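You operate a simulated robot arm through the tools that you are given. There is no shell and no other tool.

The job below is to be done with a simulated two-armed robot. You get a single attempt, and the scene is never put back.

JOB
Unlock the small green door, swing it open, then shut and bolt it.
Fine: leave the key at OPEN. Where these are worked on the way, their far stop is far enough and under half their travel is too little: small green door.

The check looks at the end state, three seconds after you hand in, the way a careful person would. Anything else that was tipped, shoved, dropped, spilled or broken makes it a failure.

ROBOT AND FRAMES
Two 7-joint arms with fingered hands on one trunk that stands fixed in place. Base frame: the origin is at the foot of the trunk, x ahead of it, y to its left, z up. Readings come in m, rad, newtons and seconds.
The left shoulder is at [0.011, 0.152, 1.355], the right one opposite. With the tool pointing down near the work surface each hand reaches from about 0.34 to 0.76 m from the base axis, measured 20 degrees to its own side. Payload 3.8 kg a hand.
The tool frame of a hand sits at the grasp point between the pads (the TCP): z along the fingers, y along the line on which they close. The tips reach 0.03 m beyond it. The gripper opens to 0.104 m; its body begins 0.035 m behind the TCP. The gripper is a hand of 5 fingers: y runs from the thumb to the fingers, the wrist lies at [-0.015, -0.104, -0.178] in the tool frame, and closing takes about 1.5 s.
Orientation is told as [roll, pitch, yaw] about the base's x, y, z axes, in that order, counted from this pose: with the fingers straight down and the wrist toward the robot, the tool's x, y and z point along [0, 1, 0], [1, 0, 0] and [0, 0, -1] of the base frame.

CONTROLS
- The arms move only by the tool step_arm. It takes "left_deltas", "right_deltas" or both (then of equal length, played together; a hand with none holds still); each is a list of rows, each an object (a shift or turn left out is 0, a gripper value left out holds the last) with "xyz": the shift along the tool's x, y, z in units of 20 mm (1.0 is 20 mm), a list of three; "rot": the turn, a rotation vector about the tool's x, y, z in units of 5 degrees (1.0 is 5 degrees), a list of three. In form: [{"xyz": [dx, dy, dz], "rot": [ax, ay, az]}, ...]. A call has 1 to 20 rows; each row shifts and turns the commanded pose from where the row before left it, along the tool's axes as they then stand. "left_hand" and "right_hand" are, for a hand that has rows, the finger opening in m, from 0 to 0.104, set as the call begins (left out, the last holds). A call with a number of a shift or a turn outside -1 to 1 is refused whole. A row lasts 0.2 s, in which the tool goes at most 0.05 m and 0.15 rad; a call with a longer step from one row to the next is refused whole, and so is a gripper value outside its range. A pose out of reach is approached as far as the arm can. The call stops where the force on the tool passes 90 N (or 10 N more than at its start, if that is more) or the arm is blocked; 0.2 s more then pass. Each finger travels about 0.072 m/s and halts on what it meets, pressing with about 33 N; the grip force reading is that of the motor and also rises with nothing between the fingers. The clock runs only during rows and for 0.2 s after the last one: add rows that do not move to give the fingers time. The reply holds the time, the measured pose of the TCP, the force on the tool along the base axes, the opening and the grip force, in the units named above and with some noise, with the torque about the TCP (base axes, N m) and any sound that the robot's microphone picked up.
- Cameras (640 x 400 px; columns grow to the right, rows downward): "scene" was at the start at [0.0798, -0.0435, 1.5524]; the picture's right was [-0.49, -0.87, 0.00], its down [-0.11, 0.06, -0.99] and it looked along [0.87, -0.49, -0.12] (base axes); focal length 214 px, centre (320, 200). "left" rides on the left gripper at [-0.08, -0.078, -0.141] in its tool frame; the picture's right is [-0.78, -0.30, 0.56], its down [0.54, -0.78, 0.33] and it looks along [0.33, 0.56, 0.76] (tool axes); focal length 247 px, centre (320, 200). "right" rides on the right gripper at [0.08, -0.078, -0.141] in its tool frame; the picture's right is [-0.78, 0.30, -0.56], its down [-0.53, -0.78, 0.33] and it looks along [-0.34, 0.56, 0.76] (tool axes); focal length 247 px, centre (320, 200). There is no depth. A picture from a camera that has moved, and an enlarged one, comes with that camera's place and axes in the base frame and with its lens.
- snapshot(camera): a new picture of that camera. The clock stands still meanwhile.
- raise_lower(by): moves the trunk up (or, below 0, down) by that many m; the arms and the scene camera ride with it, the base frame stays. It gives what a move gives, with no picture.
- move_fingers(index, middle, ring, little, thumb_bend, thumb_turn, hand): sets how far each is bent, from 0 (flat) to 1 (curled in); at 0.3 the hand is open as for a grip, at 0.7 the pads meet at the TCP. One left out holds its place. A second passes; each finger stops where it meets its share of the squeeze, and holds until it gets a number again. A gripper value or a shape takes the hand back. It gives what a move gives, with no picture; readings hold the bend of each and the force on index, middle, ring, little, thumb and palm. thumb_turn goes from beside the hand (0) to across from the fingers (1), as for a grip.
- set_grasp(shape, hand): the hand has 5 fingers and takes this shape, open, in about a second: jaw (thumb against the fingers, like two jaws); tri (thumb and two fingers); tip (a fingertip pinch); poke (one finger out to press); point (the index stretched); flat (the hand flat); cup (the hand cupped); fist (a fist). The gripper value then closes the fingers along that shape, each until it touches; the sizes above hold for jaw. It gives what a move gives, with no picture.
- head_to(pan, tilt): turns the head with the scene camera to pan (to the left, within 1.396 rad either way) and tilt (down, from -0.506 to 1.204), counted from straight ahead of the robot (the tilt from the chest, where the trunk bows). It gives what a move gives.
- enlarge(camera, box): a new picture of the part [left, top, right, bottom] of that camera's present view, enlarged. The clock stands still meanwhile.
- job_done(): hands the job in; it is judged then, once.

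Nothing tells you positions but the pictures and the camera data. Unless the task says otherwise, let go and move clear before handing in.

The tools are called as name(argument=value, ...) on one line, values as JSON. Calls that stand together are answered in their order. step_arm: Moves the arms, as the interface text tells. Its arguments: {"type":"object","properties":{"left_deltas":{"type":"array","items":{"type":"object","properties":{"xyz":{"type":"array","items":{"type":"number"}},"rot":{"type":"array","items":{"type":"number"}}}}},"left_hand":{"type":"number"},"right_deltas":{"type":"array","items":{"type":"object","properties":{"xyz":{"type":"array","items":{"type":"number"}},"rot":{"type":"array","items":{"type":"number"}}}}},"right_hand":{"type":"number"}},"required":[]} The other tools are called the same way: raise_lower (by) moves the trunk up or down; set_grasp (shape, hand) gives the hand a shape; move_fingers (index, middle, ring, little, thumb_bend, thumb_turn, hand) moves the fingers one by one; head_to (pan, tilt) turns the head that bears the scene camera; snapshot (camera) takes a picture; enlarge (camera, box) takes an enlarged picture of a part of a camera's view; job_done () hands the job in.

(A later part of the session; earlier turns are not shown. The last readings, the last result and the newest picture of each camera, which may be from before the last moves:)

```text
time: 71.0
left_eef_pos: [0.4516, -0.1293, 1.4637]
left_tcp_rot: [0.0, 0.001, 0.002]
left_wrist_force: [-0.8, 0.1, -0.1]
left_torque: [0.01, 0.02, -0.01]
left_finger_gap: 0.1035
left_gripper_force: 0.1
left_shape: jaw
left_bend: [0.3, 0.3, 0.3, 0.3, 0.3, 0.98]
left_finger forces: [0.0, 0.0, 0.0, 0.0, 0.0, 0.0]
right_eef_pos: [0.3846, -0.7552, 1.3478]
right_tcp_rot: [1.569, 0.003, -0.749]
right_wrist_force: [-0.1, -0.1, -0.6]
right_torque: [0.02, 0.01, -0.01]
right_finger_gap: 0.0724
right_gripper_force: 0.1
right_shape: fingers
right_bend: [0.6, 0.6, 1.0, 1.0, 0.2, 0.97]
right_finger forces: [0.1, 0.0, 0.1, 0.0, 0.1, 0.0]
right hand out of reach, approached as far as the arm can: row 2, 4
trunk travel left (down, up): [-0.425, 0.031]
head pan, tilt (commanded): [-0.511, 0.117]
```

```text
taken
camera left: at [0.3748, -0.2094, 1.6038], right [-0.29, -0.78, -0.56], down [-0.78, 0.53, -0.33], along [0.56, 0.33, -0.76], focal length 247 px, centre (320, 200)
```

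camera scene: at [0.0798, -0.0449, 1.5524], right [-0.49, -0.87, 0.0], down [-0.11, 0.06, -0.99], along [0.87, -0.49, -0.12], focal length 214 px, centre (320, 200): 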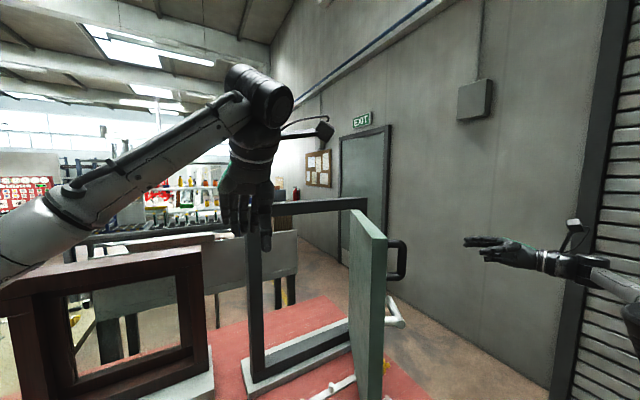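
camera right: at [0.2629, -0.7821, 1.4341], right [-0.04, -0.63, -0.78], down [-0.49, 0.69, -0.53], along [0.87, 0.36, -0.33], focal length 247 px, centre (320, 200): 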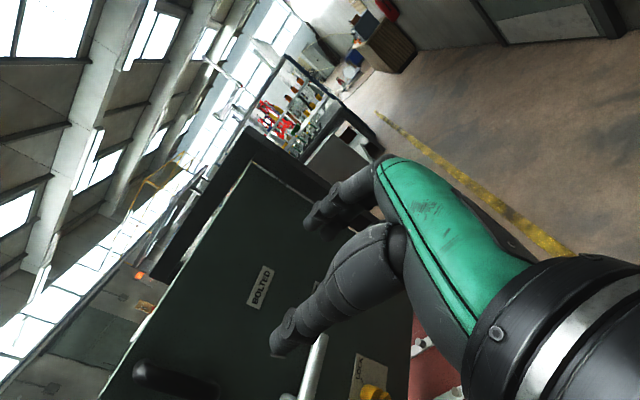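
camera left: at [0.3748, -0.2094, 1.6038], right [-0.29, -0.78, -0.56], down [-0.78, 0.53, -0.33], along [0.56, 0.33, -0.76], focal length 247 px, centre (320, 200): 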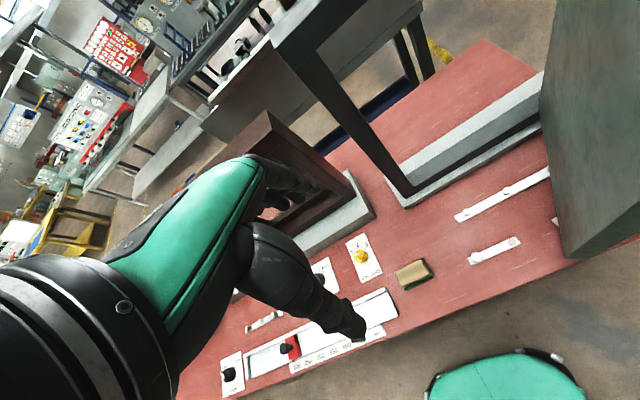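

The left hand is near the opening. I'll yaw it clockwise so the backs of its fingers face the door's inner face.

step_arm(left_deltas=[{"rot": [0, 0, 1]}, {"rot": [0, 0, 1]}, {"rot": [0, 0, 1]}, {"rot": [0, 0, 1]}, {"rot": [0, 0, 1]}, {"rot": [0, 0, 1]}, {"rot": [0, 0, 1]}, {"rot": [0, 0, 1]}, {"rot": [0, 0, 1]}, {"rot": [0, 0, 1]}])

snapshot(camera="scene")

snapshot(camera="left")

```text
time: 73.2
left_eef_pos: [0.4525, -0.1285, 1.4636]
left_tcp_rot: [-0.002, -0.001, -0.873]
left_wrist_force: [0.0, -0.2, -0.1]
left_torque: [-0.04, 0.03, 0.01]
left_finger_gap: 0.1038
left_gripper_force: 0.1
left_shape: jaw
left_bend: [0.3, 0.3, 0.3, 0.3, 0.3, 0.98]
left_finger forces: [0.1, 0.0, 0.1, 0.0, 0.0, 0.0]
right_eef_pos: [0.3862, -0.7537, 1.3459]
right_tcp_rot: [1.57, 0.0, -0.749]
right_wrist_force: [0.3, -0.1, -0.1]
right_torque: [0.06, 0.0, -0.01]
right_finger_gap: 0.073
right_gripper_force: 0.1
right_shape: fingers
right_bend: [0.6, 0.6, 1.0, 1.0, 0.2, 0.97]
right_finger forces: [0.0, 0.0, 0.1, 0.0, 0.0, 0.1]
trunk travel left (down, up): [-0.425, 0.031]
head pan, tilt (commanded): [-0.511, 0.117]
```

```text
taken
camera scene: at [0.0801, -0.0435, 1.5524], right [-0.49, -0.87, 0.0], down [-0.11, 0.06, -0.99], along [0.87, -0.49, -0.12], focal length 214 px, centre (320, 200)
```

scene: 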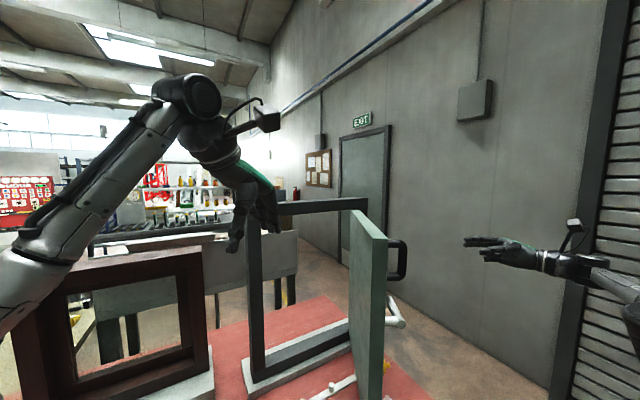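

```text
taken
camera left: at [0.342, -0.1204, 1.6033], right [-0.79, -0.27, -0.56], down [-0.09, 0.94, -0.33], along [0.61, -0.21, -0.76], focal length 247 px, centre (320, 200)
```

left: 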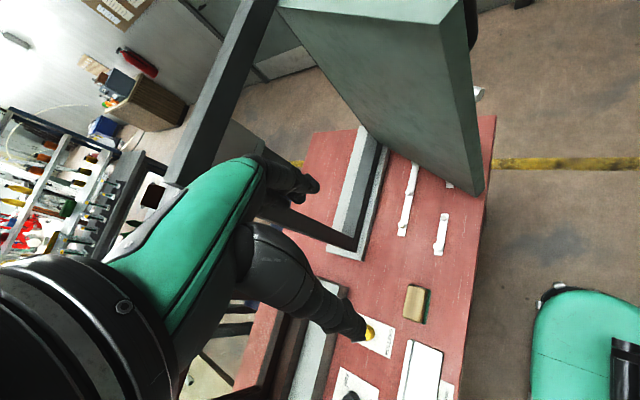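

The view along the door is clear. I'll lower the left hand below the door's top edge and approach its inner face.

step_arm(left_deltas=[{"xyz": [0, 0, 0.95]}, {"xyz": [0, 0, 0.95]}, {"xyz": [0, 0, 0.95]}, {"xyz": [0, 0, 0.95]}, {"xyz": [0, 0, 0.95]}, {"xyz": [0, 0, 0.95]}, {"xyz": [0, 0, 0.95]}, {"xyz": [-0.643, 0.766, 0]}, {"xyz": [-0.643, 0.766, 0]}, {"xyz": [-0.643, 0.766, 0]}, {"xyz": [-0.643, 0.766, 0]}, {"xyz": [-0.643, 0.766, 0]}, {"xyz": [-0.643, 0.766, 0]}, {"xyz": [-0.643, 0.766, 0]}, {"xyz": [-0.643, 0.766, 0]}])

snapshot(camera="scene")

snapshot(camera="left")

```text
time: 76.4
left_eef_pos: [0.4513, -0.2907, 1.3291]
left_tcp_rot: [0.001, -0.002, -0.871]
left_wrist_force: [-1.1, 0.4, 0.2]
left_torque: [0.02, 0.02, 0.0]
left_finger_gap: 0.1036
left_gripper_force: 0.1
left_shape: jaw
left_bend: [0.3, 0.3, 0.3, 0.3, 0.3, 0.98]
left_finger forces: [0.0, 0.0, 0.1, 0.0, 0.0, 0.0]
right_eef_pos: [0.3848, -0.7551, 1.3477]
right_tcp_rot: [1.569, 0.001, -0.748]
right_wrist_force: [0.2, -1.0, 0.4]
right_torque: [0.03, 0.02, 0.0]
right_finger_gap: 0.0726
right_gripper_force: 0.0
right_shape: fingers
right_bend: [0.6, 0.6, 1.0, 1.0, 0.2, 0.97]
right_finger forces: [0.0, 0.1, 0.0, 0.0, 0.1, 0.0]
trunk travel left (down, up): [-0.425, 0.031]
head pan, tilt (commanded): [-0.511, 0.117]
```

```text
taken
camera scene: at [0.0794, -0.0445, 1.5524], right [-0.49, -0.87, 0.0], down [-0.11, 0.06, -0.99], along [0.87, -0.49, -0.12], focal length 214 px, centre (320, 200)
```

scene: 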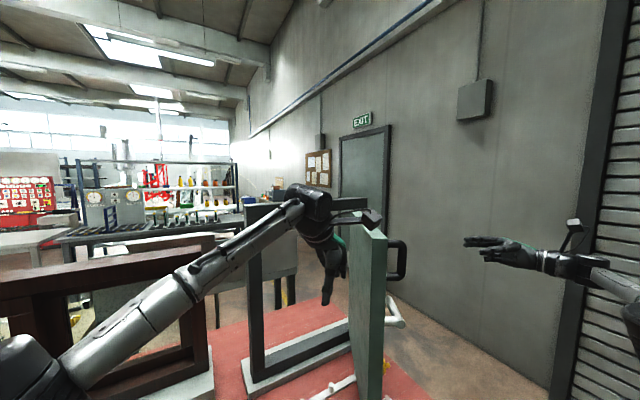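

```text
taken
camera left: at [0.341, -0.2826, 1.4694], right [-0.78, -0.27, -0.56], down [-0.09, 0.94, -0.33], along [0.61, -0.21, -0.76], focal length 247 px, centre (320, 200)
```

left: 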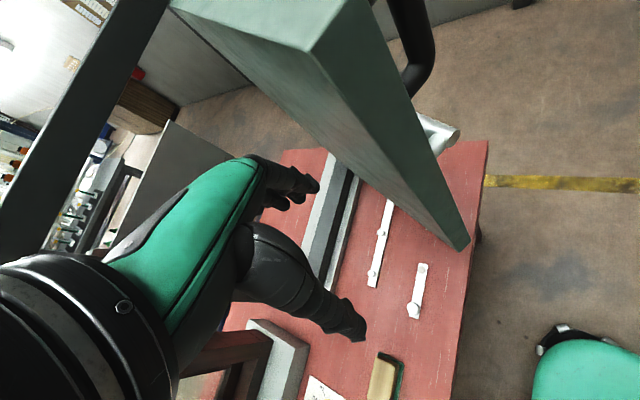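

The hand is inside the door. I'll move right until it contacts and begins pushing the door further open.

step_arm(left_deltas=[{"xyz": [-0.643, 0.766, 0]}, {"xyz": [-0.643, 0.766, 0]}, {"xyz": [-0.643, 0.766, 0]}, {"xyz": [-0.643, 0.766, 0]}, {"xyz": [-0.643, 0.766, 0]}])

snapshot(camera="left")

snapshot(camera="scene")

```text
time: 77.6
left_eef_pos: [0.4504, -0.3035, 1.3294]
left_tcp_rot: [0.0, -0.001, -0.873]
left_wrist_force: [0.6, -0.4, 0.2]
left_torque: [0.01, 0.01, 0.0]
left_finger_gap: 0.1037
left_gripper_force: 0.1
left_shape: jaw
left_bend: [0.3, 0.3, 0.3, 0.3, 0.3, 0.98]
left_finger forces: [0.0, 0.0, 0.1, 0.0, 0.1, 0.1]
left hand out of reach, approached as far as the arm can: row 1, 2, 3, 4, 5
right_eef_pos: [0.3852, -0.7537, 1.3478]
right_tcp_rot: [1.57, 0.0, -0.749]
right_wrist_force: [0.7, -0.3, -1.1]
right_torque: [-0.01, 0.0, -0.01]
right_finger_gap: 0.0728
right_gripper_force: 0.1
right_shape: fingers
right_bend: [0.6, 0.6, 1.0, 1.0, 0.2, 0.97]
right_finger forces: [0.1, 0.1, 0.1, 0.0, 0.0, 0.0]
trunk travel left (down, up): [-0.425, 0.031]
head pan, tilt (commanded): [-0.511, 0.117]
```

```text
taken
camera left: at [0.3396, -0.2945, 1.4684], right [-0.78, -0.27, -0.56], down [-0.09, 0.94, -0.33], along [0.61, -0.21, -0.76], focal length 247 px, centre (320, 200)
```

left: 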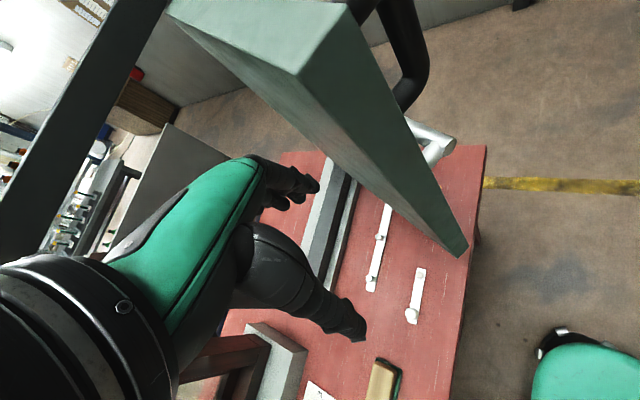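

```text
taken
camera scene: at [0.0796, -0.0438, 1.5524], right [-0.49, -0.87, 0.0], down [-0.11, 0.06, -0.99], along [0.87, -0.49, -0.12], focal length 214 px, centre (320, 200)
```

scene: 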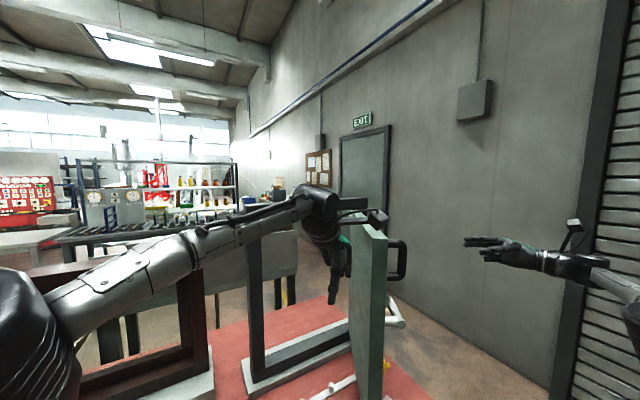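

The left arm runs out of reach in this pose. I'll make a fist and tilt the hand up so it extends toward the door, which gives more reach.

set_grasp(hand="left", shape="fist")

step_arm(left_deltas=[{"xyz": [0.4, -0.4, 0], "rot": [-1, 0, 0]}, {"rot": [-1, 0, 0]}, {"rot": [-1, 0, 0]}, {"rot": [-1, 0, 0]}, {"rot": [-1, 0, 0]}, {"rot": [-1, 0, 0]}, {"rot": [-1, 0, 0]}, {"rot": [-1, 0, 0]}, {"rot": [-1, 0, 0]}, {"rot": [-1, 0, 0]}, {"rot": [-1, 0, 0]}, {"rot": [-1, 0, 0]}])

snapshot(camera="scene")

snapshot(camera="left")

```text
time: 78.5
left_eef_pos: [0.451, -0.3027, 1.3278]
left_tcp_rot: [0.0, 0.001, -0.872]
left_wrist_force: [0.4, 0.4, 0.7]
left_torque: [-0.01, 0.02, 0.0]
left_finger_gap: 0.0
left_gripper_force: 0.0
left_shape: fist
left_bend: [1.0, 1.0, 1.0, 1.0, 0.86, 0.85]
left_finger forces: [0.0, 0.0, 0.0, 0.0, 0.0, 0.1]
right_eef_pos: [0.3857, -0.7541, 1.3477]
right_tcp_rot: [1.57, 0.0, -0.749]
right_wrist_force: [0.7, 0.6, 0.2]
right_torque: [0.03, -0.02, 0.02]
right_finger_gap: 0.0727
right_gripper_force: 0.0
right_shape: fingers
right_bend: [0.6, 0.6, 1.0, 1.0, 0.2, 0.97]
right_finger forces: [0.0, 0.0, 0.0, 0.0, 0.1, 0.0]
trunk travel left (down, up): [-0.425, 0.031]
head pan, tilt (commanded): [-0.511, 0.117]
```

```text
time: 81.1
left_eef_pos: [0.4498, -0.2914, 1.3285]
left_tcp_rot: [0.0, -1.049, -0.871]
left_wrist_force: [-0.2, 0.2, -0.6]
left_torque: [0.01, 0.03, -0.03]
left_finger_gap: 0.0
left_gripper_force: 0.2
left_shape: fist
left_bend: [1.0, 1.0, 1.0, 1.0, 0.86, 0.85]
left_finger forces: [0.0, 0.0, 0.0, 0.0, 0.0, 0.1]
right_eef_pos: [0.3846, -0.753, 1.3486]
right_tcp_rot: [1.57, -0.001, -0.749]
right_wrist_force: [0.2, 0.8, 0.1]
right_torque: [0.0, 0.04, -0.02]
right_finger_gap: 0.0725
right_gripper_force: 0.1
right_shape: fingers
right_bend: [0.6, 0.6, 1.0, 1.0, 0.2, 0.97]
right_finger forces: [0.0, 0.1, 0.0, 0.0, 0.0, 0.1]
trunk travel left (down, up): [-0.425, 0.031]
head pan, tilt (commanded): [-0.511, 0.117]
```

```text
taken
camera scene: at [0.0795, -0.0438, 1.5524], right [-0.49, -0.87, 0.0], down [-0.11, 0.06, -0.99], along [0.87, -0.49, -0.12], focal length 214 px, centre (320, 200)
```

scene: 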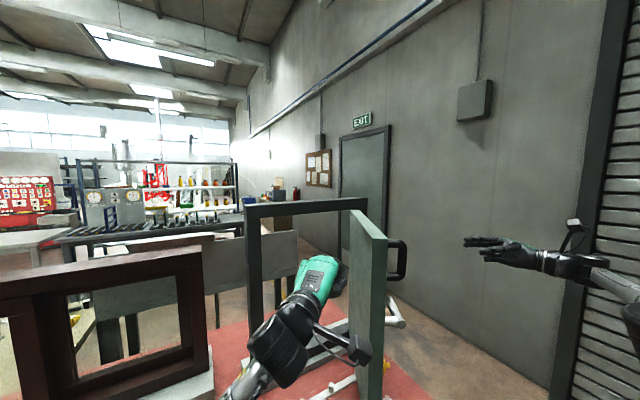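

```text
taken
camera left: at [0.2858, -0.219, 1.33], right [-0.38, -0.76, -0.53], down [0.35, 0.42, -0.84], along [0.86, -0.5, 0.1], focal length 247 px, centre (320, 200)
```

left: 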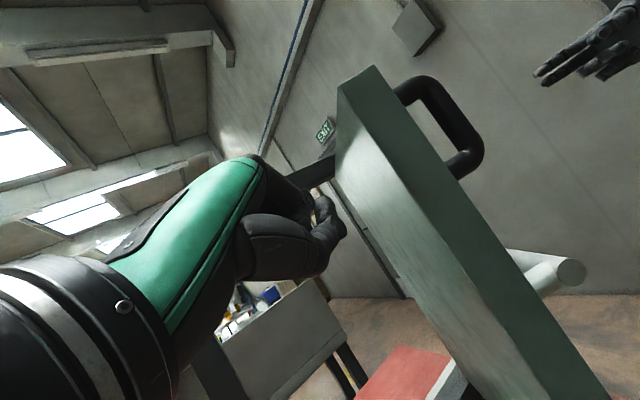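

The left fist is now behind the door and can reach further. I'll push right against the inner face.

step_arm(left_deltas=[{"xyz": [-0.643, 0.383, 0.663]}, {"xyz": [-0.643, 0.383, 0.663]}, {"xyz": [-0.643, 0.383, 0.663]}, {"xyz": [-0.643, 0.383, 0.663]}, {"xyz": [-0.643, 0.383, 0.663]}])

snapshot(camera="scene")

snapshot(camera="left")

```text
time: 82.3
left_eef_pos: [0.4485, -0.3937, 1.3292]
left_tcp_rot: [0.0, -1.051, -0.876]
left_wrist_force: [-0.2, 0.0, -0.5]
left_torque: [-0.02, 0.02, 0.0]
left_finger_gap: 0.0003
left_gripper_force: 0.0
left_shape: fist
left_bend: [1.0, 1.0, 1.0, 1.0, 0.86, 0.85]
left_finger forces: [0.1, 0.0, 0.0, 0.0, 0.0, 0.1]
right_eef_pos: [0.3844, -0.7555, 1.3481]
right_tcp_rot: [1.569, 0.002, -0.749]
right_wrist_force: [0.1, -0.9, -1.1]
right_torque: [-0.03, 0.0, 0.0]
right_finger_gap: 0.0726
right_gripper_force: 0.0
right_shape: fingers
right_bend: [0.6, 0.6, 1.0, 1.0, 0.2, 0.97]
right_finger forces: [0.0, 0.0, 0.0, 0.0, 0.1, 0.0]
trunk travel left (down, up): [-0.425, 0.031]
head pan, tilt (commanded): [-0.511, 0.117]
```

```text
taken
camera scene: at [0.0794, -0.0452, 1.5524], right [-0.49, -0.87, 0.0], down [-0.11, 0.06, -0.99], along [0.87, -0.49, -0.12], focal length 214 px, centre (320, 200)
```

scene: 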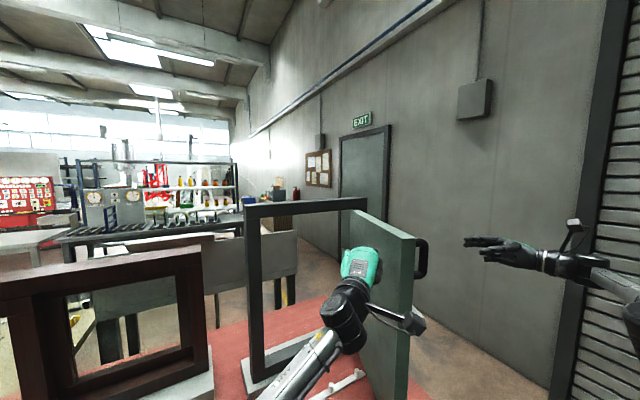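

```text
taken
camera left: at [0.2843, -0.322, 1.3305], right [-0.38, -0.76, -0.53], down [0.35, 0.42, -0.84], along [0.86, -0.5, 0.1], focal length 247 px, centre (320, 200)
```

left: 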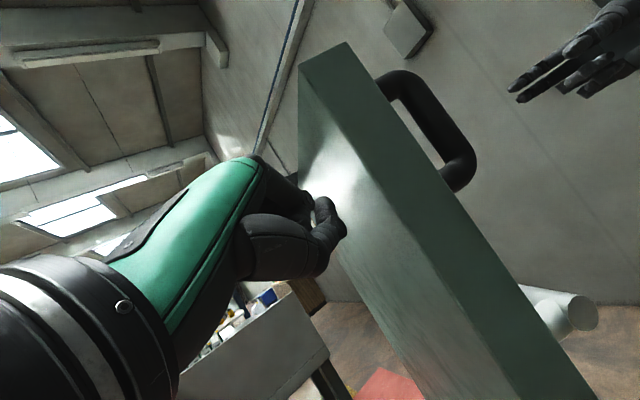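

The door is opening further with barely any force. I'll continue pushing toward its stop.

step_arm(left_deltas=[{"xyz": [-0.643, 0.383, 0.663]}, {"xyz": [-0.643, 0.383, 0.663]}, {"xyz": [-0.643, 0.383, 0.663]}, {"xyz": [-0.643, 0.383, 0.663]}, {"xyz": [-0.643, 0.383, 0.663]}])

snapshot(camera="scene")

snapshot(camera="left")

```text
time: 83.5
left_eef_pos: [0.4502, -0.4112, 1.3269]
left_tcp_rot: [-0.003, -1.048, -0.869]
left_wrist_force: [0.6, -0.5, 0.2]
left_torque: [0.04, -0.02, -0.02]
left_finger_gap: 0.0
left_gripper_force: 0.1
left_shape: fist
left_bend: [1.0, 1.0, 1.0, 1.0, 0.86, 0.85]
left_finger forces: [0.0, 0.1, 0.0, 0.0, 0.0, 0.0]
left hand out of reach, approached as far as the arm can: row 2, 3, 4, 5
right_eef_pos: [0.384, -0.7546, 1.3473]
right_tcp_rot: [1.567, 0.0, -0.749]
right_wrist_force: [0.4, -1.1, 0.0]
right_torque: [0.02, -0.02, -0.03]
right_finger_gap: 0.0725
right_gripper_force: 0.0
right_shape: fingers
right_bend: [0.6, 0.6, 1.0, 1.0, 0.2, 0.97]
right_finger forces: [0.1, 0.0, 0.1, 0.1, 0.0, 0.0]
trunk travel left (down, up): [-0.425, 0.031]
head pan, tilt (commanded): [-0.511, 0.117]
```

```text
taken
camera scene: at [0.0801, -0.0438, 1.5524], right [-0.49, -0.87, 0.0], down [-0.11, 0.06, -0.99], along [0.87, -0.49, -0.12], focal length 214 px, centre (320, 200)
```

scene: 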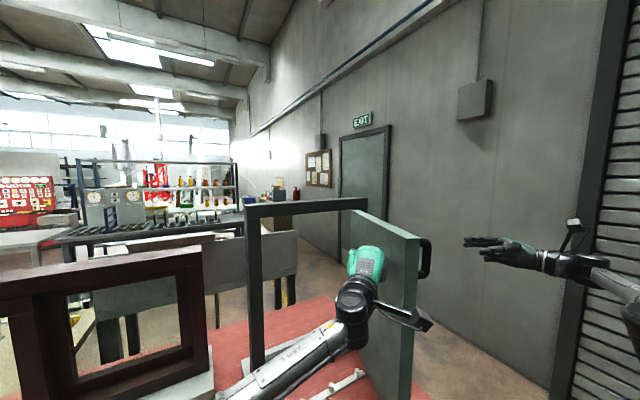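

```text
taken
camera left: at [0.286, -0.3387, 1.3295], right [-0.38, -0.76, -0.53], down [0.34, 0.42, -0.84], along [0.86, -0.5, 0.1], focal length 247 px, centre (320, 200)
```

left: 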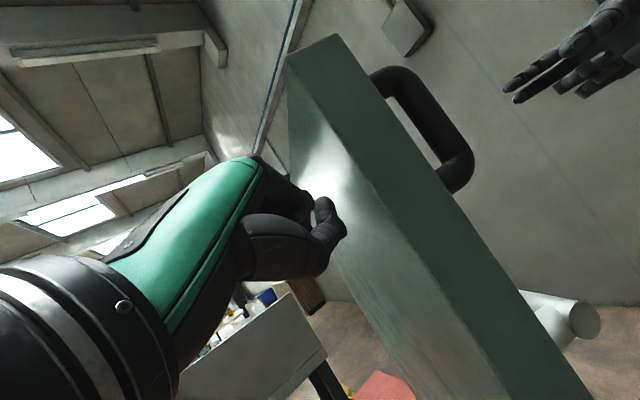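

Limited again, at about 70° open. I'll yaw the left hand further right to regain reach and keep pushing.

step_arm(left_deltas=[{"rot": [0, -0.866, 0.5]}, {"rot": [0, -0.866, 0.5]}, {"rot": [0, -0.866, 0.5]}, {"rot": [0, -0.866, 0.5]}, {"rot": [0, -0.866, 0.5]}, {"xyz": [-0.45, 0.44, 0.77]}, {"xyz": [-0.45, 0.44, 0.77]}, {"xyz": [-0.45, 0.44, 0.77]}])

snapshot(camera="scene")

```text
time: 85.3
left_eef_pos: [0.4486, -0.4193, 1.3279]
left_tcp_rot: [-0.002, -1.049, -1.306]
left_wrist_force: [-0.2, -0.2, -0.6]
left_torque: [0.0, 0.01, 0.02]
left_finger_gap: 0.0
left_gripper_force: 0.0
left_shape: fist
left_bend: [1.0, 1.0, 1.0, 1.0, 0.86, 0.85]
left_finger forces: [0.1, 0.0, 0.0, 0.0, 0.1, 0.1]
left hand out of reach, approached as far as the arm can: row 6, 7, 8
right_eef_pos: [0.3859, -0.7534, 1.3475]
right_tcp_rot: [1.57, 0.0, -0.75]
right_wrist_force: [0.2, 0.3, 0.1]
right_torque: [-0.01, -0.01, -0.03]
right_finger_gap: 0.0729
right_gripper_force: 0.0
right_shape: fingers
right_bend: [0.6, 0.6, 1.0, 1.0, 0.2, 0.97]
right_finger forces: [0.1, 0.0, 0.2, 0.0, 0.0, 0.1]
trunk travel left (down, up): [-0.425, 0.031]
head pan, tilt (commanded): [-0.511, 0.117]
```

```text
taken
camera scene: at [0.0802, -0.0433, 1.5524], right [-0.49, -0.87, 0.0], down [-0.11, 0.06, -0.99], along [0.87, -0.49, -0.12], focal length 214 px, centre (320, 200)
```

scene: 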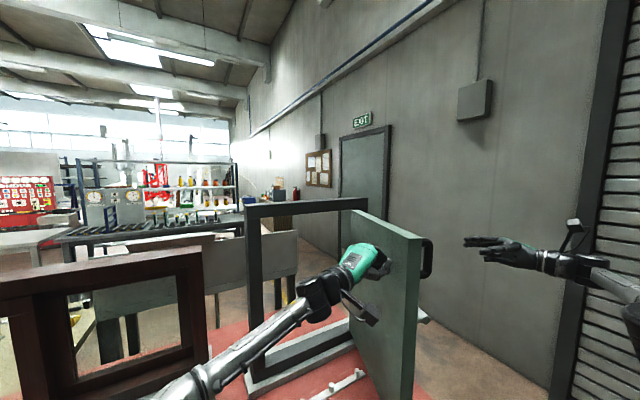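

The limit is in the arm, so I'll gain reach by extending the fingers. I'll back off, open the hand with straight fingers, and push with the fingertips.

step_arm(left_deltas=[{"xyz": [0.259, -0.483, -0.8366]}, {"xyz": [0.259, -0.483, -0.8366]}, {"xyz": [0.259, -0.483, -0.8366]}, {"xyz": [0.259, -0.483, -0.8366]}, {"xyz": [0.259, -0.483, -0.8366]}])

move_fingers(hand="left", index=0.15, middle=0.15, ring=0.15, little=0.15, thumb_bend=0.6, thumb_turn=1.0)

step_arm(left_deltas=[{"xyz": [-0.259, 0.483, 0.8366]}, {"xyz": [-0.259, 0.483, 0.8366]}, {"xyz": [-0.259, 0.483, 0.8366]}, {"xyz": [-0.259, 0.483, 0.8366]}, {"xyz": [-0.259, 0.483, 0.8366]}])

snapshot(camera="scene")

```text
time: 86.5
left_eef_pos: [0.4481, -0.3208, 1.327]
left_tcp_rot: [-0.004, -1.048, -1.306]
left_wrist_force: [0.0, 0.5, 0.4]
left_torque: [0.0, 0.01, -0.03]
left_finger_gap: 0.0002
left_gripper_force: 0.1
left_shape: fist
left_bend: [1.0, 1.0, 1.0, 1.0, 0.86, 0.85]
left_finger forces: [0.0, 0.0, 0.1, 0.0, 0.0, 0.1]
right_eef_pos: [0.3858, -0.7521, 1.3486]
right_tcp_rot: [1.567, 0.0, -0.748]
right_wrist_force: [0.2, -0.4, 0.4]
right_torque: [-0.02, -0.01, -0.05]
right_finger_gap: 0.0725
right_gripper_force: 0.2
right_shape: fingers
right_bend: [0.6, 0.6, 1.0, 1.0, 0.2, 0.97]
right_finger forces: [0.0, 0.0, 0.0, 0.0, 0.0, 0.0]
trunk travel left (down, up): [-0.425, 0.031]
head pan, tilt (commanded): [-0.511, 0.117]
```

```text
time: 87.5
left_eef_pos: [0.4482, -0.3232, 1.3246]
left_tcp_rot: [-0.001, -1.047, -1.308]
left_wrist_force: [0.7, -0.4, 0.1]
left_torque: [-0.02, -0.04, 0.01]
left_finger_gap: 0.0865
left_gripper_force: 0.0
left_shape: fingers
left_bend: [0.15, 0.15, 0.15, 0.15, 0.6, 1.0]
left_finger forces: [0.1, 0.1, 0.0, 0.1, 0.1, 0.1]
right_eef_pos: [0.3845, -0.7551, 1.3471]
right_tcp_rot: [1.569, 0.0, -0.749]
right_wrist_force: [-0.7, 0.1, 0.5]
right_torque: [-0.02, 0.01, -0.03]
right_finger_gap: 0.0724
right_gripper_force: 0.1
right_shape: fingers
right_bend: [0.6, 0.6, 1.0, 1.0, 0.2, 0.97]
right_finger forces: [0.0, 0.0, 0.0, 0.0, 0.0, 0.0]
trunk travel left (down, up): [-0.425, 0.031]
head pan, tilt (commanded): [-0.511, 0.117]
```

```text
time: 88.7
left_eef_pos: [0.4484, -0.4193, 1.328]
left_tcp_rot: [-0.001, -1.047, -1.307]
left_wrist_force: [0.0, -0.5, -0.1]
left_torque: [0.04, -0.02, -0.02]
left_finger_gap: 0.0869
left_gripper_force: 0.0
left_shape: fingers
left_bend: [0.15, 0.15, 0.15, 0.15, 0.6, 1.0]
left_finger forces: [0.0, 0.0, 0.0, 0.0, 0.0, 0.0]
right_eef_pos: [0.3844, -0.7563, 1.3473]
right_tcp_rot: [1.57, 0.001, -0.749]
right_wrist_force: [-1.0, -0.1, 0.2]
right_torque: [-0.02, -0.01, 0.03]
right_finger_gap: 0.0727
right_gripper_force: 0.0
right_shape: fingers
right_bend: [0.6, 0.6, 1.0, 1.0, 0.2, 0.97]
right_finger forces: [0.0, 0.1, 0.0, 0.0, 0.0, 0.0]
trunk travel left (down, up): [-0.425, 0.031]
head pan, tilt (commanded): [-0.511, 0.117]
```

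```text
taken
camera scene: at [0.0794, -0.0452, 1.5524], right [-0.49, -0.87, 0.0], down [-0.11, 0.06, -0.99], along [0.87, -0.49, -0.12], focal length 214 px, centre (320, 200)
```

scene: 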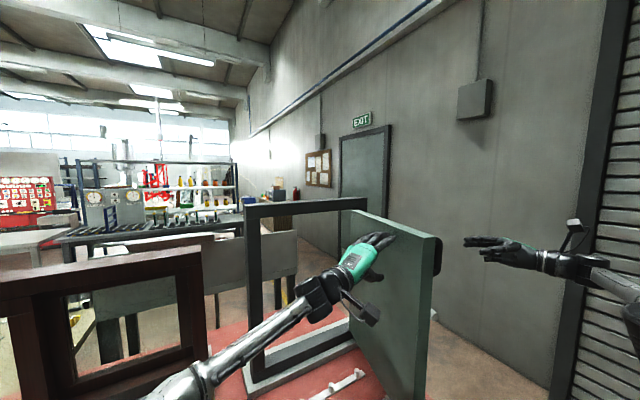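

The door is now close to 78°. I'll try to get a bit more by shifting toward the free edge while pushing.

step_arm(left_deltas=[{"xyz": [-0.9, 0.2, 0.35]}, {"xyz": [-0.9, 0.2, 0.35]}, {"xyz": [-0.9, 0.2, 0.35]}, {"xyz": [-0.259, 0.483, 0.8366]}, {"xyz": [-0.259, 0.483, 0.8366]}])

snapshot(camera="scene")

```text
time: 89.9
left_eef_pos: [0.4348, -0.4293, 1.3269]
left_tcp_rot: [0.0, -1.046, -1.306]
left_wrist_force: [-0.1, 0.7, -0.4]
left_torque: [0.0, -0.01, -0.01]
left_finger_gap: 0.0869
left_gripper_force: 0.1
left_shape: fingers
left_bend: [0.15, 0.15, 0.15, 0.15, 0.6, 1.0]
left_finger forces: [0.0, 0.0, 0.0, 0.0, 0.0, 0.0]
left hand out of reach, approached as far as the arm can: row 1, 2, 3, 4, 5
right_eef_pos: [0.3845, -0.7556, 1.3471]
right_tcp_rot: [1.569, -0.001, -0.749]
right_wrist_force: [-1.0, -0.5, 0.3]
right_torque: [-0.05, 0.02, -0.01]
right_finger_gap: 0.0727
right_gripper_force: 0.1
right_shape: fingers
right_bend: [0.6, 0.6, 1.0, 1.0, 0.2, 0.97]
right_finger forces: [0.0, 0.0, 0.0, 0.0, 0.0, 0.0]
trunk travel left (down, up): [-0.425, 0.031]
head pan, tilt (commanded): [-0.511, 0.117]
```

```text
taken
camera scene: at [0.08, -0.0437, 1.5524], right [-0.49, -0.87, 0.0], down [-0.11, 0.06, -0.99], along [0.87, -0.49, -0.12], focal length 214 px, centre (320, 200)
```

scene: 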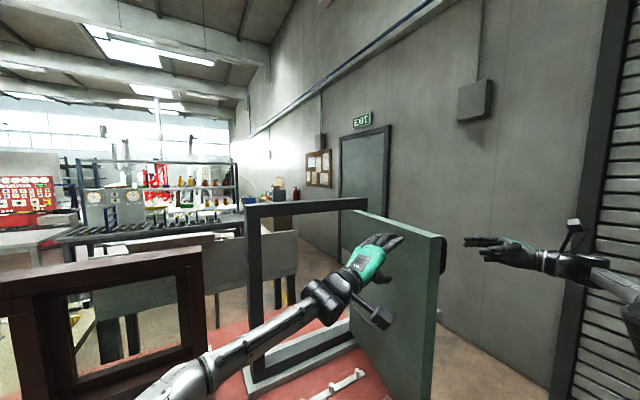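

step_arm(left_deltas=[{"rot": [0, -0.866, 0.5]}, {"rot": [0, -0.866, 0.5]}, {"rot": [0, -0.866, 0.5]}, {"rot": [0, -0.866, 0.5]}, {"xyz": [0.087, 0.498, 0.8627]}, {"xyz": [0.087, 0.498, 0.8627]}, {"xyz": [0.087, 0.498, 0.8627]}])

snapshot(camera="scene")

snapshot(camera="left")

```text
time: 91.5
left_eef_pos: [0.424, -0.3958, 1.3211]
left_tcp_rot: [-0.001, -1.047, -1.653]
left_wrist_force: [0.6, -0.8, -0.1]
left_torque: [-0.02, -0.04, -0.02]
left_finger_gap: 0.0868
left_gripper_force: 0.0
left_shape: fingers
left_bend: [0.15, 0.15, 0.15, 0.15, 0.6, 1.0]
left_finger forces: [0.0, 0.0, 0.0, 0.1, 0.0, 0.0]
left hand out of reach, approached as far as the arm can: row 1, 2, 3, 4, 5, 6, 7
right_eef_pos: [0.3849, -0.7545, 1.3469]
right_tcp_rot: [1.57, 0.001, -0.749]
right_wrist_force: [-0.6, -0.1, 0.2]
right_torque: [-0.02, 0.05, 0.01]
right_finger_gap: 0.0727
right_gripper_force: 0.0
right_shape: fingers
right_bend: [0.6, 0.6, 1.0, 1.0, 0.2, 0.97]
right_finger forces: [0.0, 0.0, 0.0, 0.0, 0.0, 0.1]
trunk travel left (down, up): [-0.425, 0.031]
head pan, tilt (commanded): [-0.511, 0.117]
```

```text
taken
camera scene: at [0.0801, -0.0435, 1.5524], right [-0.49, -0.87, 0.0], down [-0.11, 0.06, -0.99], along [0.87, -0.49, -0.12], focal length 214 px, centre (320, 200)
```

scene: 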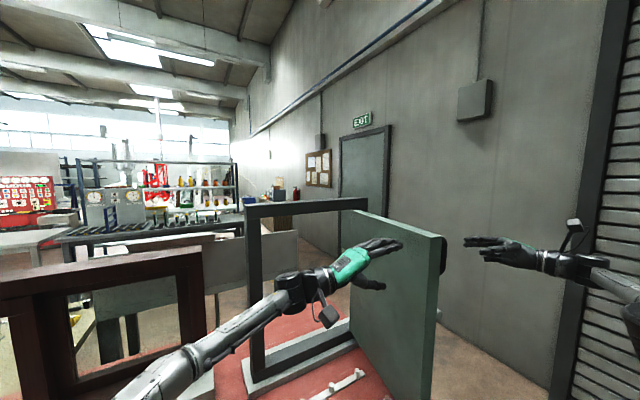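

```text
taken
camera left: at [0.3585, -0.2287, 1.3247], right [-0.8, -0.27, -0.53], down [0.54, 0.05, -0.84], along [0.25, -0.96, 0.1], focal length 247 px, centre (320, 200)
```

left: 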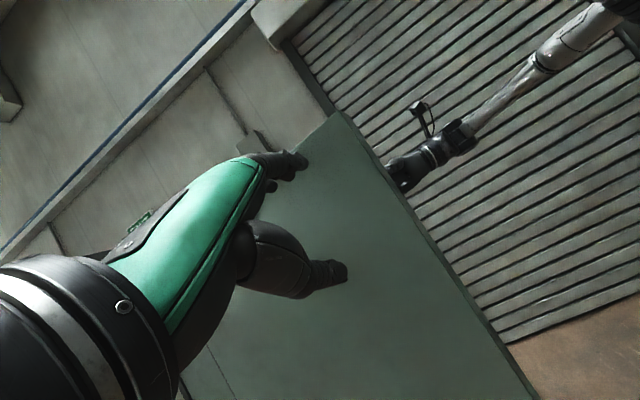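

The extra yaw cost reach, so I'll return to the previous yaw. Then I'll slide toward the free edge while pressing right, since the reach boundary allows more travel there.

step_arm(left_deltas=[{"rot": [0, 0.866, -0.5]}, {"rot": [0, 0.866, -0.5]}, {"rot": [0, 0.866, -0.5]}, {"rot": [0, 0.866, -0.5]}, {"xyz": [-0.5, 0.3, 0.55]}, {"xyz": [-0.9, 0.138, 0.239]}, {"xyz": [-0.9, 0.138, 0.239]}, {"xyz": [-0.9, 0.138, 0.239]}, {"xyz": [-0.259, 0.483, 0.8366]}, {"xyz": [-0.259, 0.483, 0.8366]}])

snapshot(camera="scene")

```text
time: 93.7
left_eef_pos: [0.3752, -0.4423, 1.3262]
left_tcp_rot: [-0.002, -1.049, -1.306]
left_wrist_force: [1.5, -0.8, -0.6]
left_torque: [0.01, -0.02, 0.01]
left_finger_gap: 0.0866
left_gripper_force: 0.1
left_shape: fingers
left_bend: [0.15, 0.15, 0.15, 0.15, 0.6, 1.0]
left_finger forces: [0.1, 0.1, 0.1, 0.0, 0.0, 0.0]
left hand out of reach, approached as far as the arm can: row 9, 10
right_eef_pos: [0.3849, -0.7543, 1.3472]
right_tcp_rot: [1.569, 0.0, -0.749]
right_wrist_force: [-0.2, -0.2, 0.0]
right_torque: [0.02, 0.0, 0.0]
right_finger_gap: 0.0727
right_gripper_force: 0.0
right_shape: fingers
right_bend: [0.6, 0.6, 1.0, 1.0, 0.2, 0.97]
right_finger forces: [0.1, 0.1, 0.0, 0.1, 0.1, 0.0]
trunk travel left (down, up): [-0.425, 0.031]
head pan, tilt (commanded): [-0.511, 0.117]
```

```text
taken
camera scene: at [0.0803, -0.0434, 1.5524], right [-0.49, -0.87, 0.0], down [-0.11, 0.06, -0.99], along [0.87, -0.49, -0.12], focal length 214 px, centre (320, 200)
```

scene: 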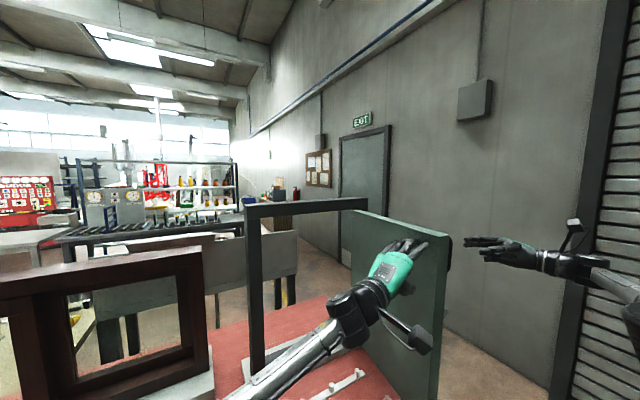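

step_arm(left_deltas=[{"rot": [0, 0.866, -0.5]}, {"rot": [0, 0.866, -0.5]}, {"rot": [0, 0.866, -0.5]}, {"xyz": [-0.5, 0.43, 0.75]}, {"xyz": [-0.5, 0.43, 0.75]}, {"xyz": [-0.5, 0.43, 0.75]}])

snapshot(camera="scene")

snapshot(camera="left")

```text
time: 95.1
left_eef_pos: [0.3954, -0.4341, 1.3302]
left_tcp_rot: [-0.003, -1.048, -1.044]
left_wrist_force: [0.1, 0.1, -0.3]
left_torque: [0.0, -0.04, 0.0]
left_finger_gap: 0.0865
left_gripper_force: 0.0
left_shape: fingers
left_bend: [0.15, 0.15, 0.15, 0.15, 0.6, 1.0]
left_finger forces: [0.0, 0.0, 0.1, 0.0, 0.0, 0.1]
left hand out of reach, approached as far as the arm can: row 3, 4, 5, 6
right_eef_pos: [0.3852, -0.7531, 1.3484]
right_tcp_rot: [1.568, 0.001, -0.747]
right_wrist_force: [-1.0, 0.3, 0.6]
right_torque: [-0.01, -0.02, 0.0]
right_finger_gap: 0.0729
right_gripper_force: 0.0
right_shape: fingers
right_bend: [0.6, 0.6, 1.0, 1.0, 0.2, 0.97]
right_finger forces: [0.1, 0.0, 0.0, 0.0, 0.0, 0.0]
trunk travel left (down, up): [-0.425, 0.031]
head pan, tilt (commanded): [-0.511, 0.117]
```

```text
taken
camera scene: at [0.0799, -0.0436, 1.5524], right [-0.49, -0.87, 0.0], down [-0.11, 0.06, -0.99], along [0.87, -0.49, -0.12], focal length 214 px, centre (320, 200)
```

scene: 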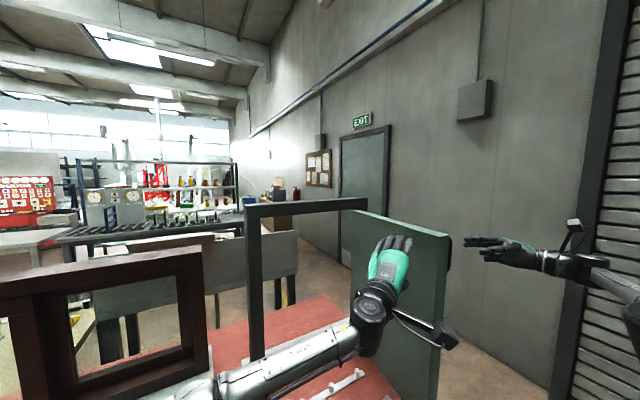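

```text
taken
camera left: at [0.2452, -0.3353, 1.333], right [-0.5, -0.68, -0.53], down [0.41, 0.35, -0.84], along [0.76, -0.64, 0.1], focal length 247 px, centre (320, 200)
```

left: 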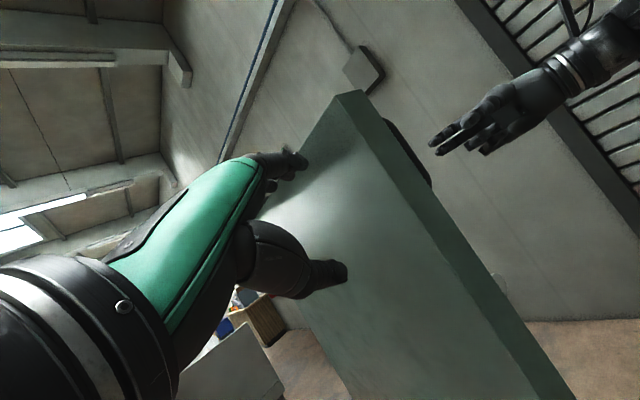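

enlarge(camera="scene", box=[330, 190, 490, 290])

```text
4.00 times, centred on (410, 240) of scene
camera zoom: at [0.0799, -0.0436, 1.5524], right [-0.49, -0.87, 0.0], down [-0.11, 0.06, -0.99], along [0.87, -0.49, -0.12], focal length 858 px, centre (-40, 40)
```

zoom: 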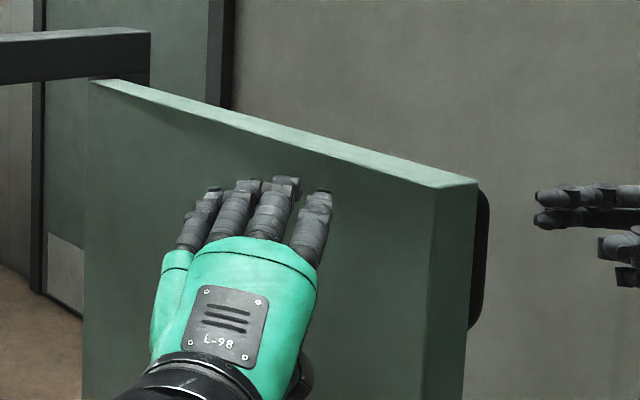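

The door is now at about 83°. To make sure it reaches its far stop, I'll withdraw the left hand and hook the right index finger over the door's top edge to pull it the rest of the way. First I'll reposition.

step_arm(left_deltas=[{"xyz": [0.5, -0.433, -0.75]}, {"xyz": [0.5, -0.433, -0.75]}, {"xyz": [0.5, -0.433, -0.75]}, {"xyz": [0.5, -0.433, -0.75]}, {"xyz": [0.5, -0.433, -0.75]}, {"xyz": [0.5, -0.433, -0.75]}, {"xyz": [0.5, -0.433, -0.75]}, {"xyz": [0.5, -0.433, -0.75]}, {"xyz": [0.5, -0.433, -0.75]}], right_deltas=[{"xyz": [0.95, 0, 0]}, {"xyz": [0.95, 0, 0]}, {"xyz": [0.95, 0, 0]}, {"xyz": [0.95, 0, 0]}, {"xyz": [0.95, 0, 0]}, {"xyz": [0.95, 0, 0]}, {"xyz": [0.95, 0, 0]}, {"xyz": [0.95, 0, 0]}, {"xyz": [0.95, 0, 0]}])

snapshot(camera="scene")

```text
time: 97.1
left_eef_pos: [0.3936, -0.2506, 1.3311]
left_tcp_rot: [-0.003, -1.049, -1.044]
left_wrist_force: [0.1, 0.3, 0.1]
left_torque: [0.0, 0.02, -0.01]
left_finger_gap: 0.0865
left_gripper_force: 0.0
left_shape: fingers
left_bend: [0.15, 0.15, 0.15, 0.15, 0.6, 1.0]
left_finger forces: [0.0, 0.1, 0.0, 0.1, 0.1, 0.0]
right_eef_pos: [0.3892, -0.7382, 1.5145]
right_tcp_rot: [1.571, -0.001, -0.756]
right_wrist_force: [-0.2, 0.1, -0.4]
right_torque: [0.04, -0.04, -0.02]
right_finger_gap: 0.0723
right_gripper_force: 0.1
right_shape: fingers
right_bend: [0.6, 0.6, 1.0, 1.0, 0.2, 0.97]
right_finger forces: [0.1, 0.1, 0.0, 0.0, 0.1, 0.0]
right hand out of reach, approached as far as the arm can: row 2, 3, 6, 7, 8, 9
trunk travel left (down, up): [-0.425, 0.031]
head pan, tilt (commanded): [-0.511, 0.117]
```

```text
taken
camera scene: at [0.0802, -0.0419, 1.5524], right [-0.49, -0.87, 0.0], down [-0.11, 0.06, -0.99], along [0.87, -0.49, -0.12], focal length 214 px, centre (320, 200)
```

scene: 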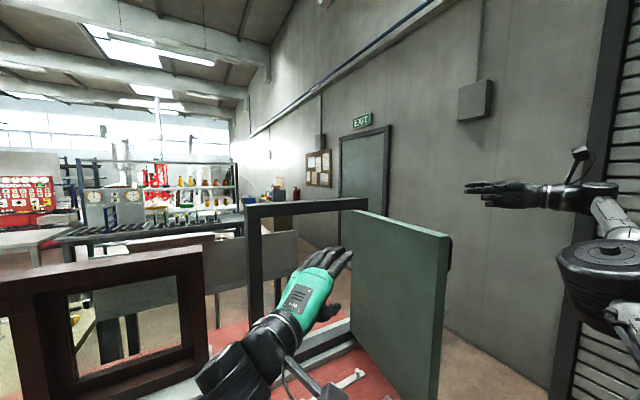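

step_arm(right_deltas=[{"xyz": [0, -0.625, 0.88]}, {"xyz": [0, -0.625, 0.88]}, {"xyz": [0, -0.625, 0.88]}, {"xyz": [0, -0.625, 0.88]}, {"xyz": [0, -0.625, 0.88]}, {"xyz": [0, -0.625, 0.88]}])

move_fingers(hand="right", index=0.45, middle=1.0, ring=1.0, little=1.0, thumb_bend=0.95, thumb_turn=0.88)

step_arm(right_deltas=[{"rot": [0.653, -0.779, -0.978]}, {"rot": [0.653, -0.779, -0.978]}, {"rot": [0.653, -0.779, -0.978]}, {"rot": [0.653, -0.779, -0.978]}, {"rot": [0.653, -0.779, -0.978]}, {"rot": [0.653, -0.779, -0.978]}, {"rot": [0.653, -0.779, -0.978]}, {"rot": [0.653, -0.779, -0.978]}])

snapshot(camera="scene")

```text
time: 98.5
left_eef_pos: [0.3937, -0.2524, 1.3316]
left_tcp_rot: [-0.002, -1.049, -1.044]
left_wrist_force: [0.3, -0.1, 0.2]
left_torque: [0.01, -0.01, 0.02]
left_finger_gap: 0.0868
left_gripper_force: 0.1
left_shape: fingers
left_bend: [0.15, 0.15, 0.15, 0.15, 0.6, 1.0]
left_finger forces: [0.1, 0.0, 0.1, 0.1, 0.0, 0.1]
right_eef_pos: [0.4438, -0.7104, 1.547]
right_tcp_rot: [1.572, 0.002, -0.751]
right_wrist_force: [-0.9, -0.5, 0.2]
right_torque: [-0.03, 0.03, -0.02]
right_finger_gap: 0.0725
right_gripper_force: 0.0
right_shape: fingers
right_bend: [0.6, 0.6, 1.0, 1.0, 0.2, 0.97]
right_finger forces: [0.1, 0.0, 0.1, 0.0, 0.2, 0.0]
right hand out of reach, approached as far as the arm can: row 1, 2, 3, 4, 5, 6
trunk travel left (down, up): [-0.425, 0.031]
head pan, tilt (commanded): [-0.511, 0.117]
```

```text
time: 99.5
left_eef_pos: [0.3924, -0.253, 1.3307]
left_tcp_rot: [-0.002, -1.048, -1.046]
left_wrist_force: [-0.1, 0.1, -0.2]
left_torque: [-0.01, 0.01, -0.04]
left_finger_gap: 0.0866
left_gripper_force: 0.1
left_shape: fingers
left_bend: [0.15, 0.15, 0.15, 0.15, 0.6, 1.0]
left_finger forces: [0.0, 0.0, 0.0, 0.1, 0.1, 0.0]
right_eef_pos: [0.4426, -0.711, 1.5451]
right_tcp_rot: [1.57, 0.003, -0.753]
right_wrist_force: [-0.1, 0.0, 0.3]
right_torque: [-0.02, 0.0, 0.02]
right_finger_gap: 0.0185
right_gripper_force: 0.0
right_shape: fingers
right_bend: [0.44, 1.0, 1.0, 1.0, 0.93, 0.9]
right_finger forces: [0.1, 0.0, 0.1, 0.0, 0.1, 0.0]
trunk travel left (down, up): [-0.425, 0.031]
head pan, tilt (commanded): [-0.511, 0.117]
```

```text
time: 101.3
left_eef_pos: [0.395, -0.2512, 1.3309]
left_tcp_rot: [-0.004, -1.047, -1.044]
left_wrist_force: [-0.4, 0.5, 0.3]
left_torque: [0.03, -0.02, -0.02]
left_finger_gap: 0.0867
left_gripper_force: 0.0
left_shape: fingers
left_bend: [0.15, 0.15, 0.15, 0.15, 0.6, 1.0]
left_finger forces: [0.0, 0.0, 0.0, 0.0, 0.1, 0.0]
right_eef_pos: [0.4494, -0.6042, 1.508]
right_tcp_rot: [0.832, -0.494, -0.075]
right_wrist_force: [0.4, -0.5, -0.4]
right_torque: [0.03, 0.01, 0.01]
right_finger_gap: 0.0184
right_gripper_force: 0.0
right_shape: fingers
right_bend: [0.44, 1.0, 1.0, 1.0, 0.93, 0.9]
right_finger forces: [0.0, 0.0, 0.0, 0.1, 0.1, 0.0]
right hand out of reach, approached as far as the arm can: row 1, 2, 3, 4, 5, 6, 7, 8
trunk travel left (down, up): [-0.425, 0.031]
head pan, tilt (commanded): [-0.511, 0.117]
```

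```text
taken
camera scene: at [0.0809, -0.0428, 1.5524], right [-0.49, -0.87, 0.0], down [-0.11, 0.06, -0.99], along [0.87, -0.49, -0.12], focal length 214 px, centre (320, 200)
```

scene: 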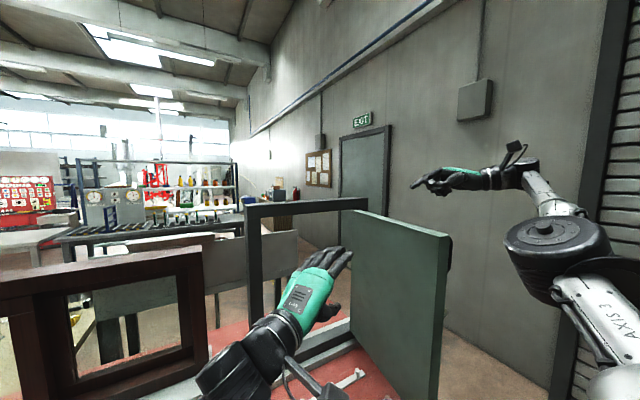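

step_arm(right_deltas=[{"rot": [0.653, -0.779, -0.978]}, {"rot": [0.653, -0.779, -0.978]}, {"rot": [0.653, -0.779, -0.978]}, {"rot": [0.653, -0.779, -0.978]}, {"rot": [0.653, -0.779, -0.978]}, {"rot": [0.653, -0.779, -0.978]}, {"rot": [0.653, -0.779, -0.978]}])

snapshot(camera="scene")

snapshot(camera="right")

```text
time: 102.9
left_eef_pos: [0.3936, -0.2521, 1.3304]
left_tcp_rot: [-0.004, -1.047, -1.044]
left_wrist_force: [0.1, 0.3, 0.5]
left_torque: [-0.01, -0.01, -0.01]
left_finger_gap: 0.0868
left_gripper_force: 0.0
left_shape: fingers
left_bend: [0.15, 0.15, 0.15, 0.15, 0.6, 1.0]
left_finger forces: [0.0, 0.0, 0.0, 0.0, 0.0, 0.0]
right_eef_pos: [0.5397, -0.525, 1.4336]
right_tcp_rot: [0.234, -0.506, 0.51]
right_wrist_force: [-0.3, 0.5, 0.4]
right_torque: [-0.02, -0.01, 0.01]
right_finger_gap: 0.0187
right_gripper_force: 0.1
right_shape: fingers
right_bend: [0.44, 1.0, 1.0, 1.0, 0.93, 0.9]
right_finger forces: [0.0, 0.0, 0.1, 0.0, 0.1, 0.1]
right hand out of reach, approached as far as the arm can: row 1, 2, 3, 4, 5, 6, 7
trunk travel left (down, up): [-0.425, 0.031]
head pan, tilt (commanded): [-0.511, 0.117]
```

```text
taken
camera scene: at [0.0804, -0.0424, 1.5524], right [-0.49, -0.87, 0.0], down [-0.11, 0.06, -0.99], along [0.87, -0.49, -0.12], focal length 214 px, centre (320, 200)
```

scene: 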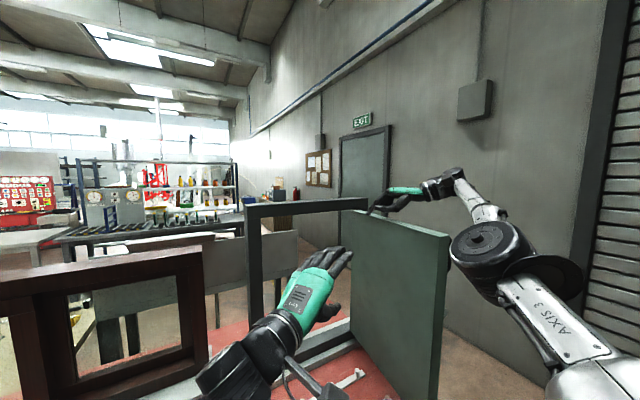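

```text
taken
camera right: at [0.3927, -0.5552, 1.5325], right [0.5, -0.73, 0.46], down [-0.19, -0.61, -0.77], along [0.84, 0.3, -0.45], focal length 247 px, centre (320, 200)
```

right: 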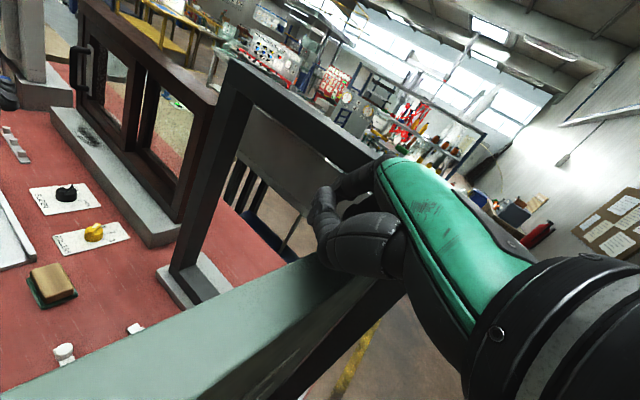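

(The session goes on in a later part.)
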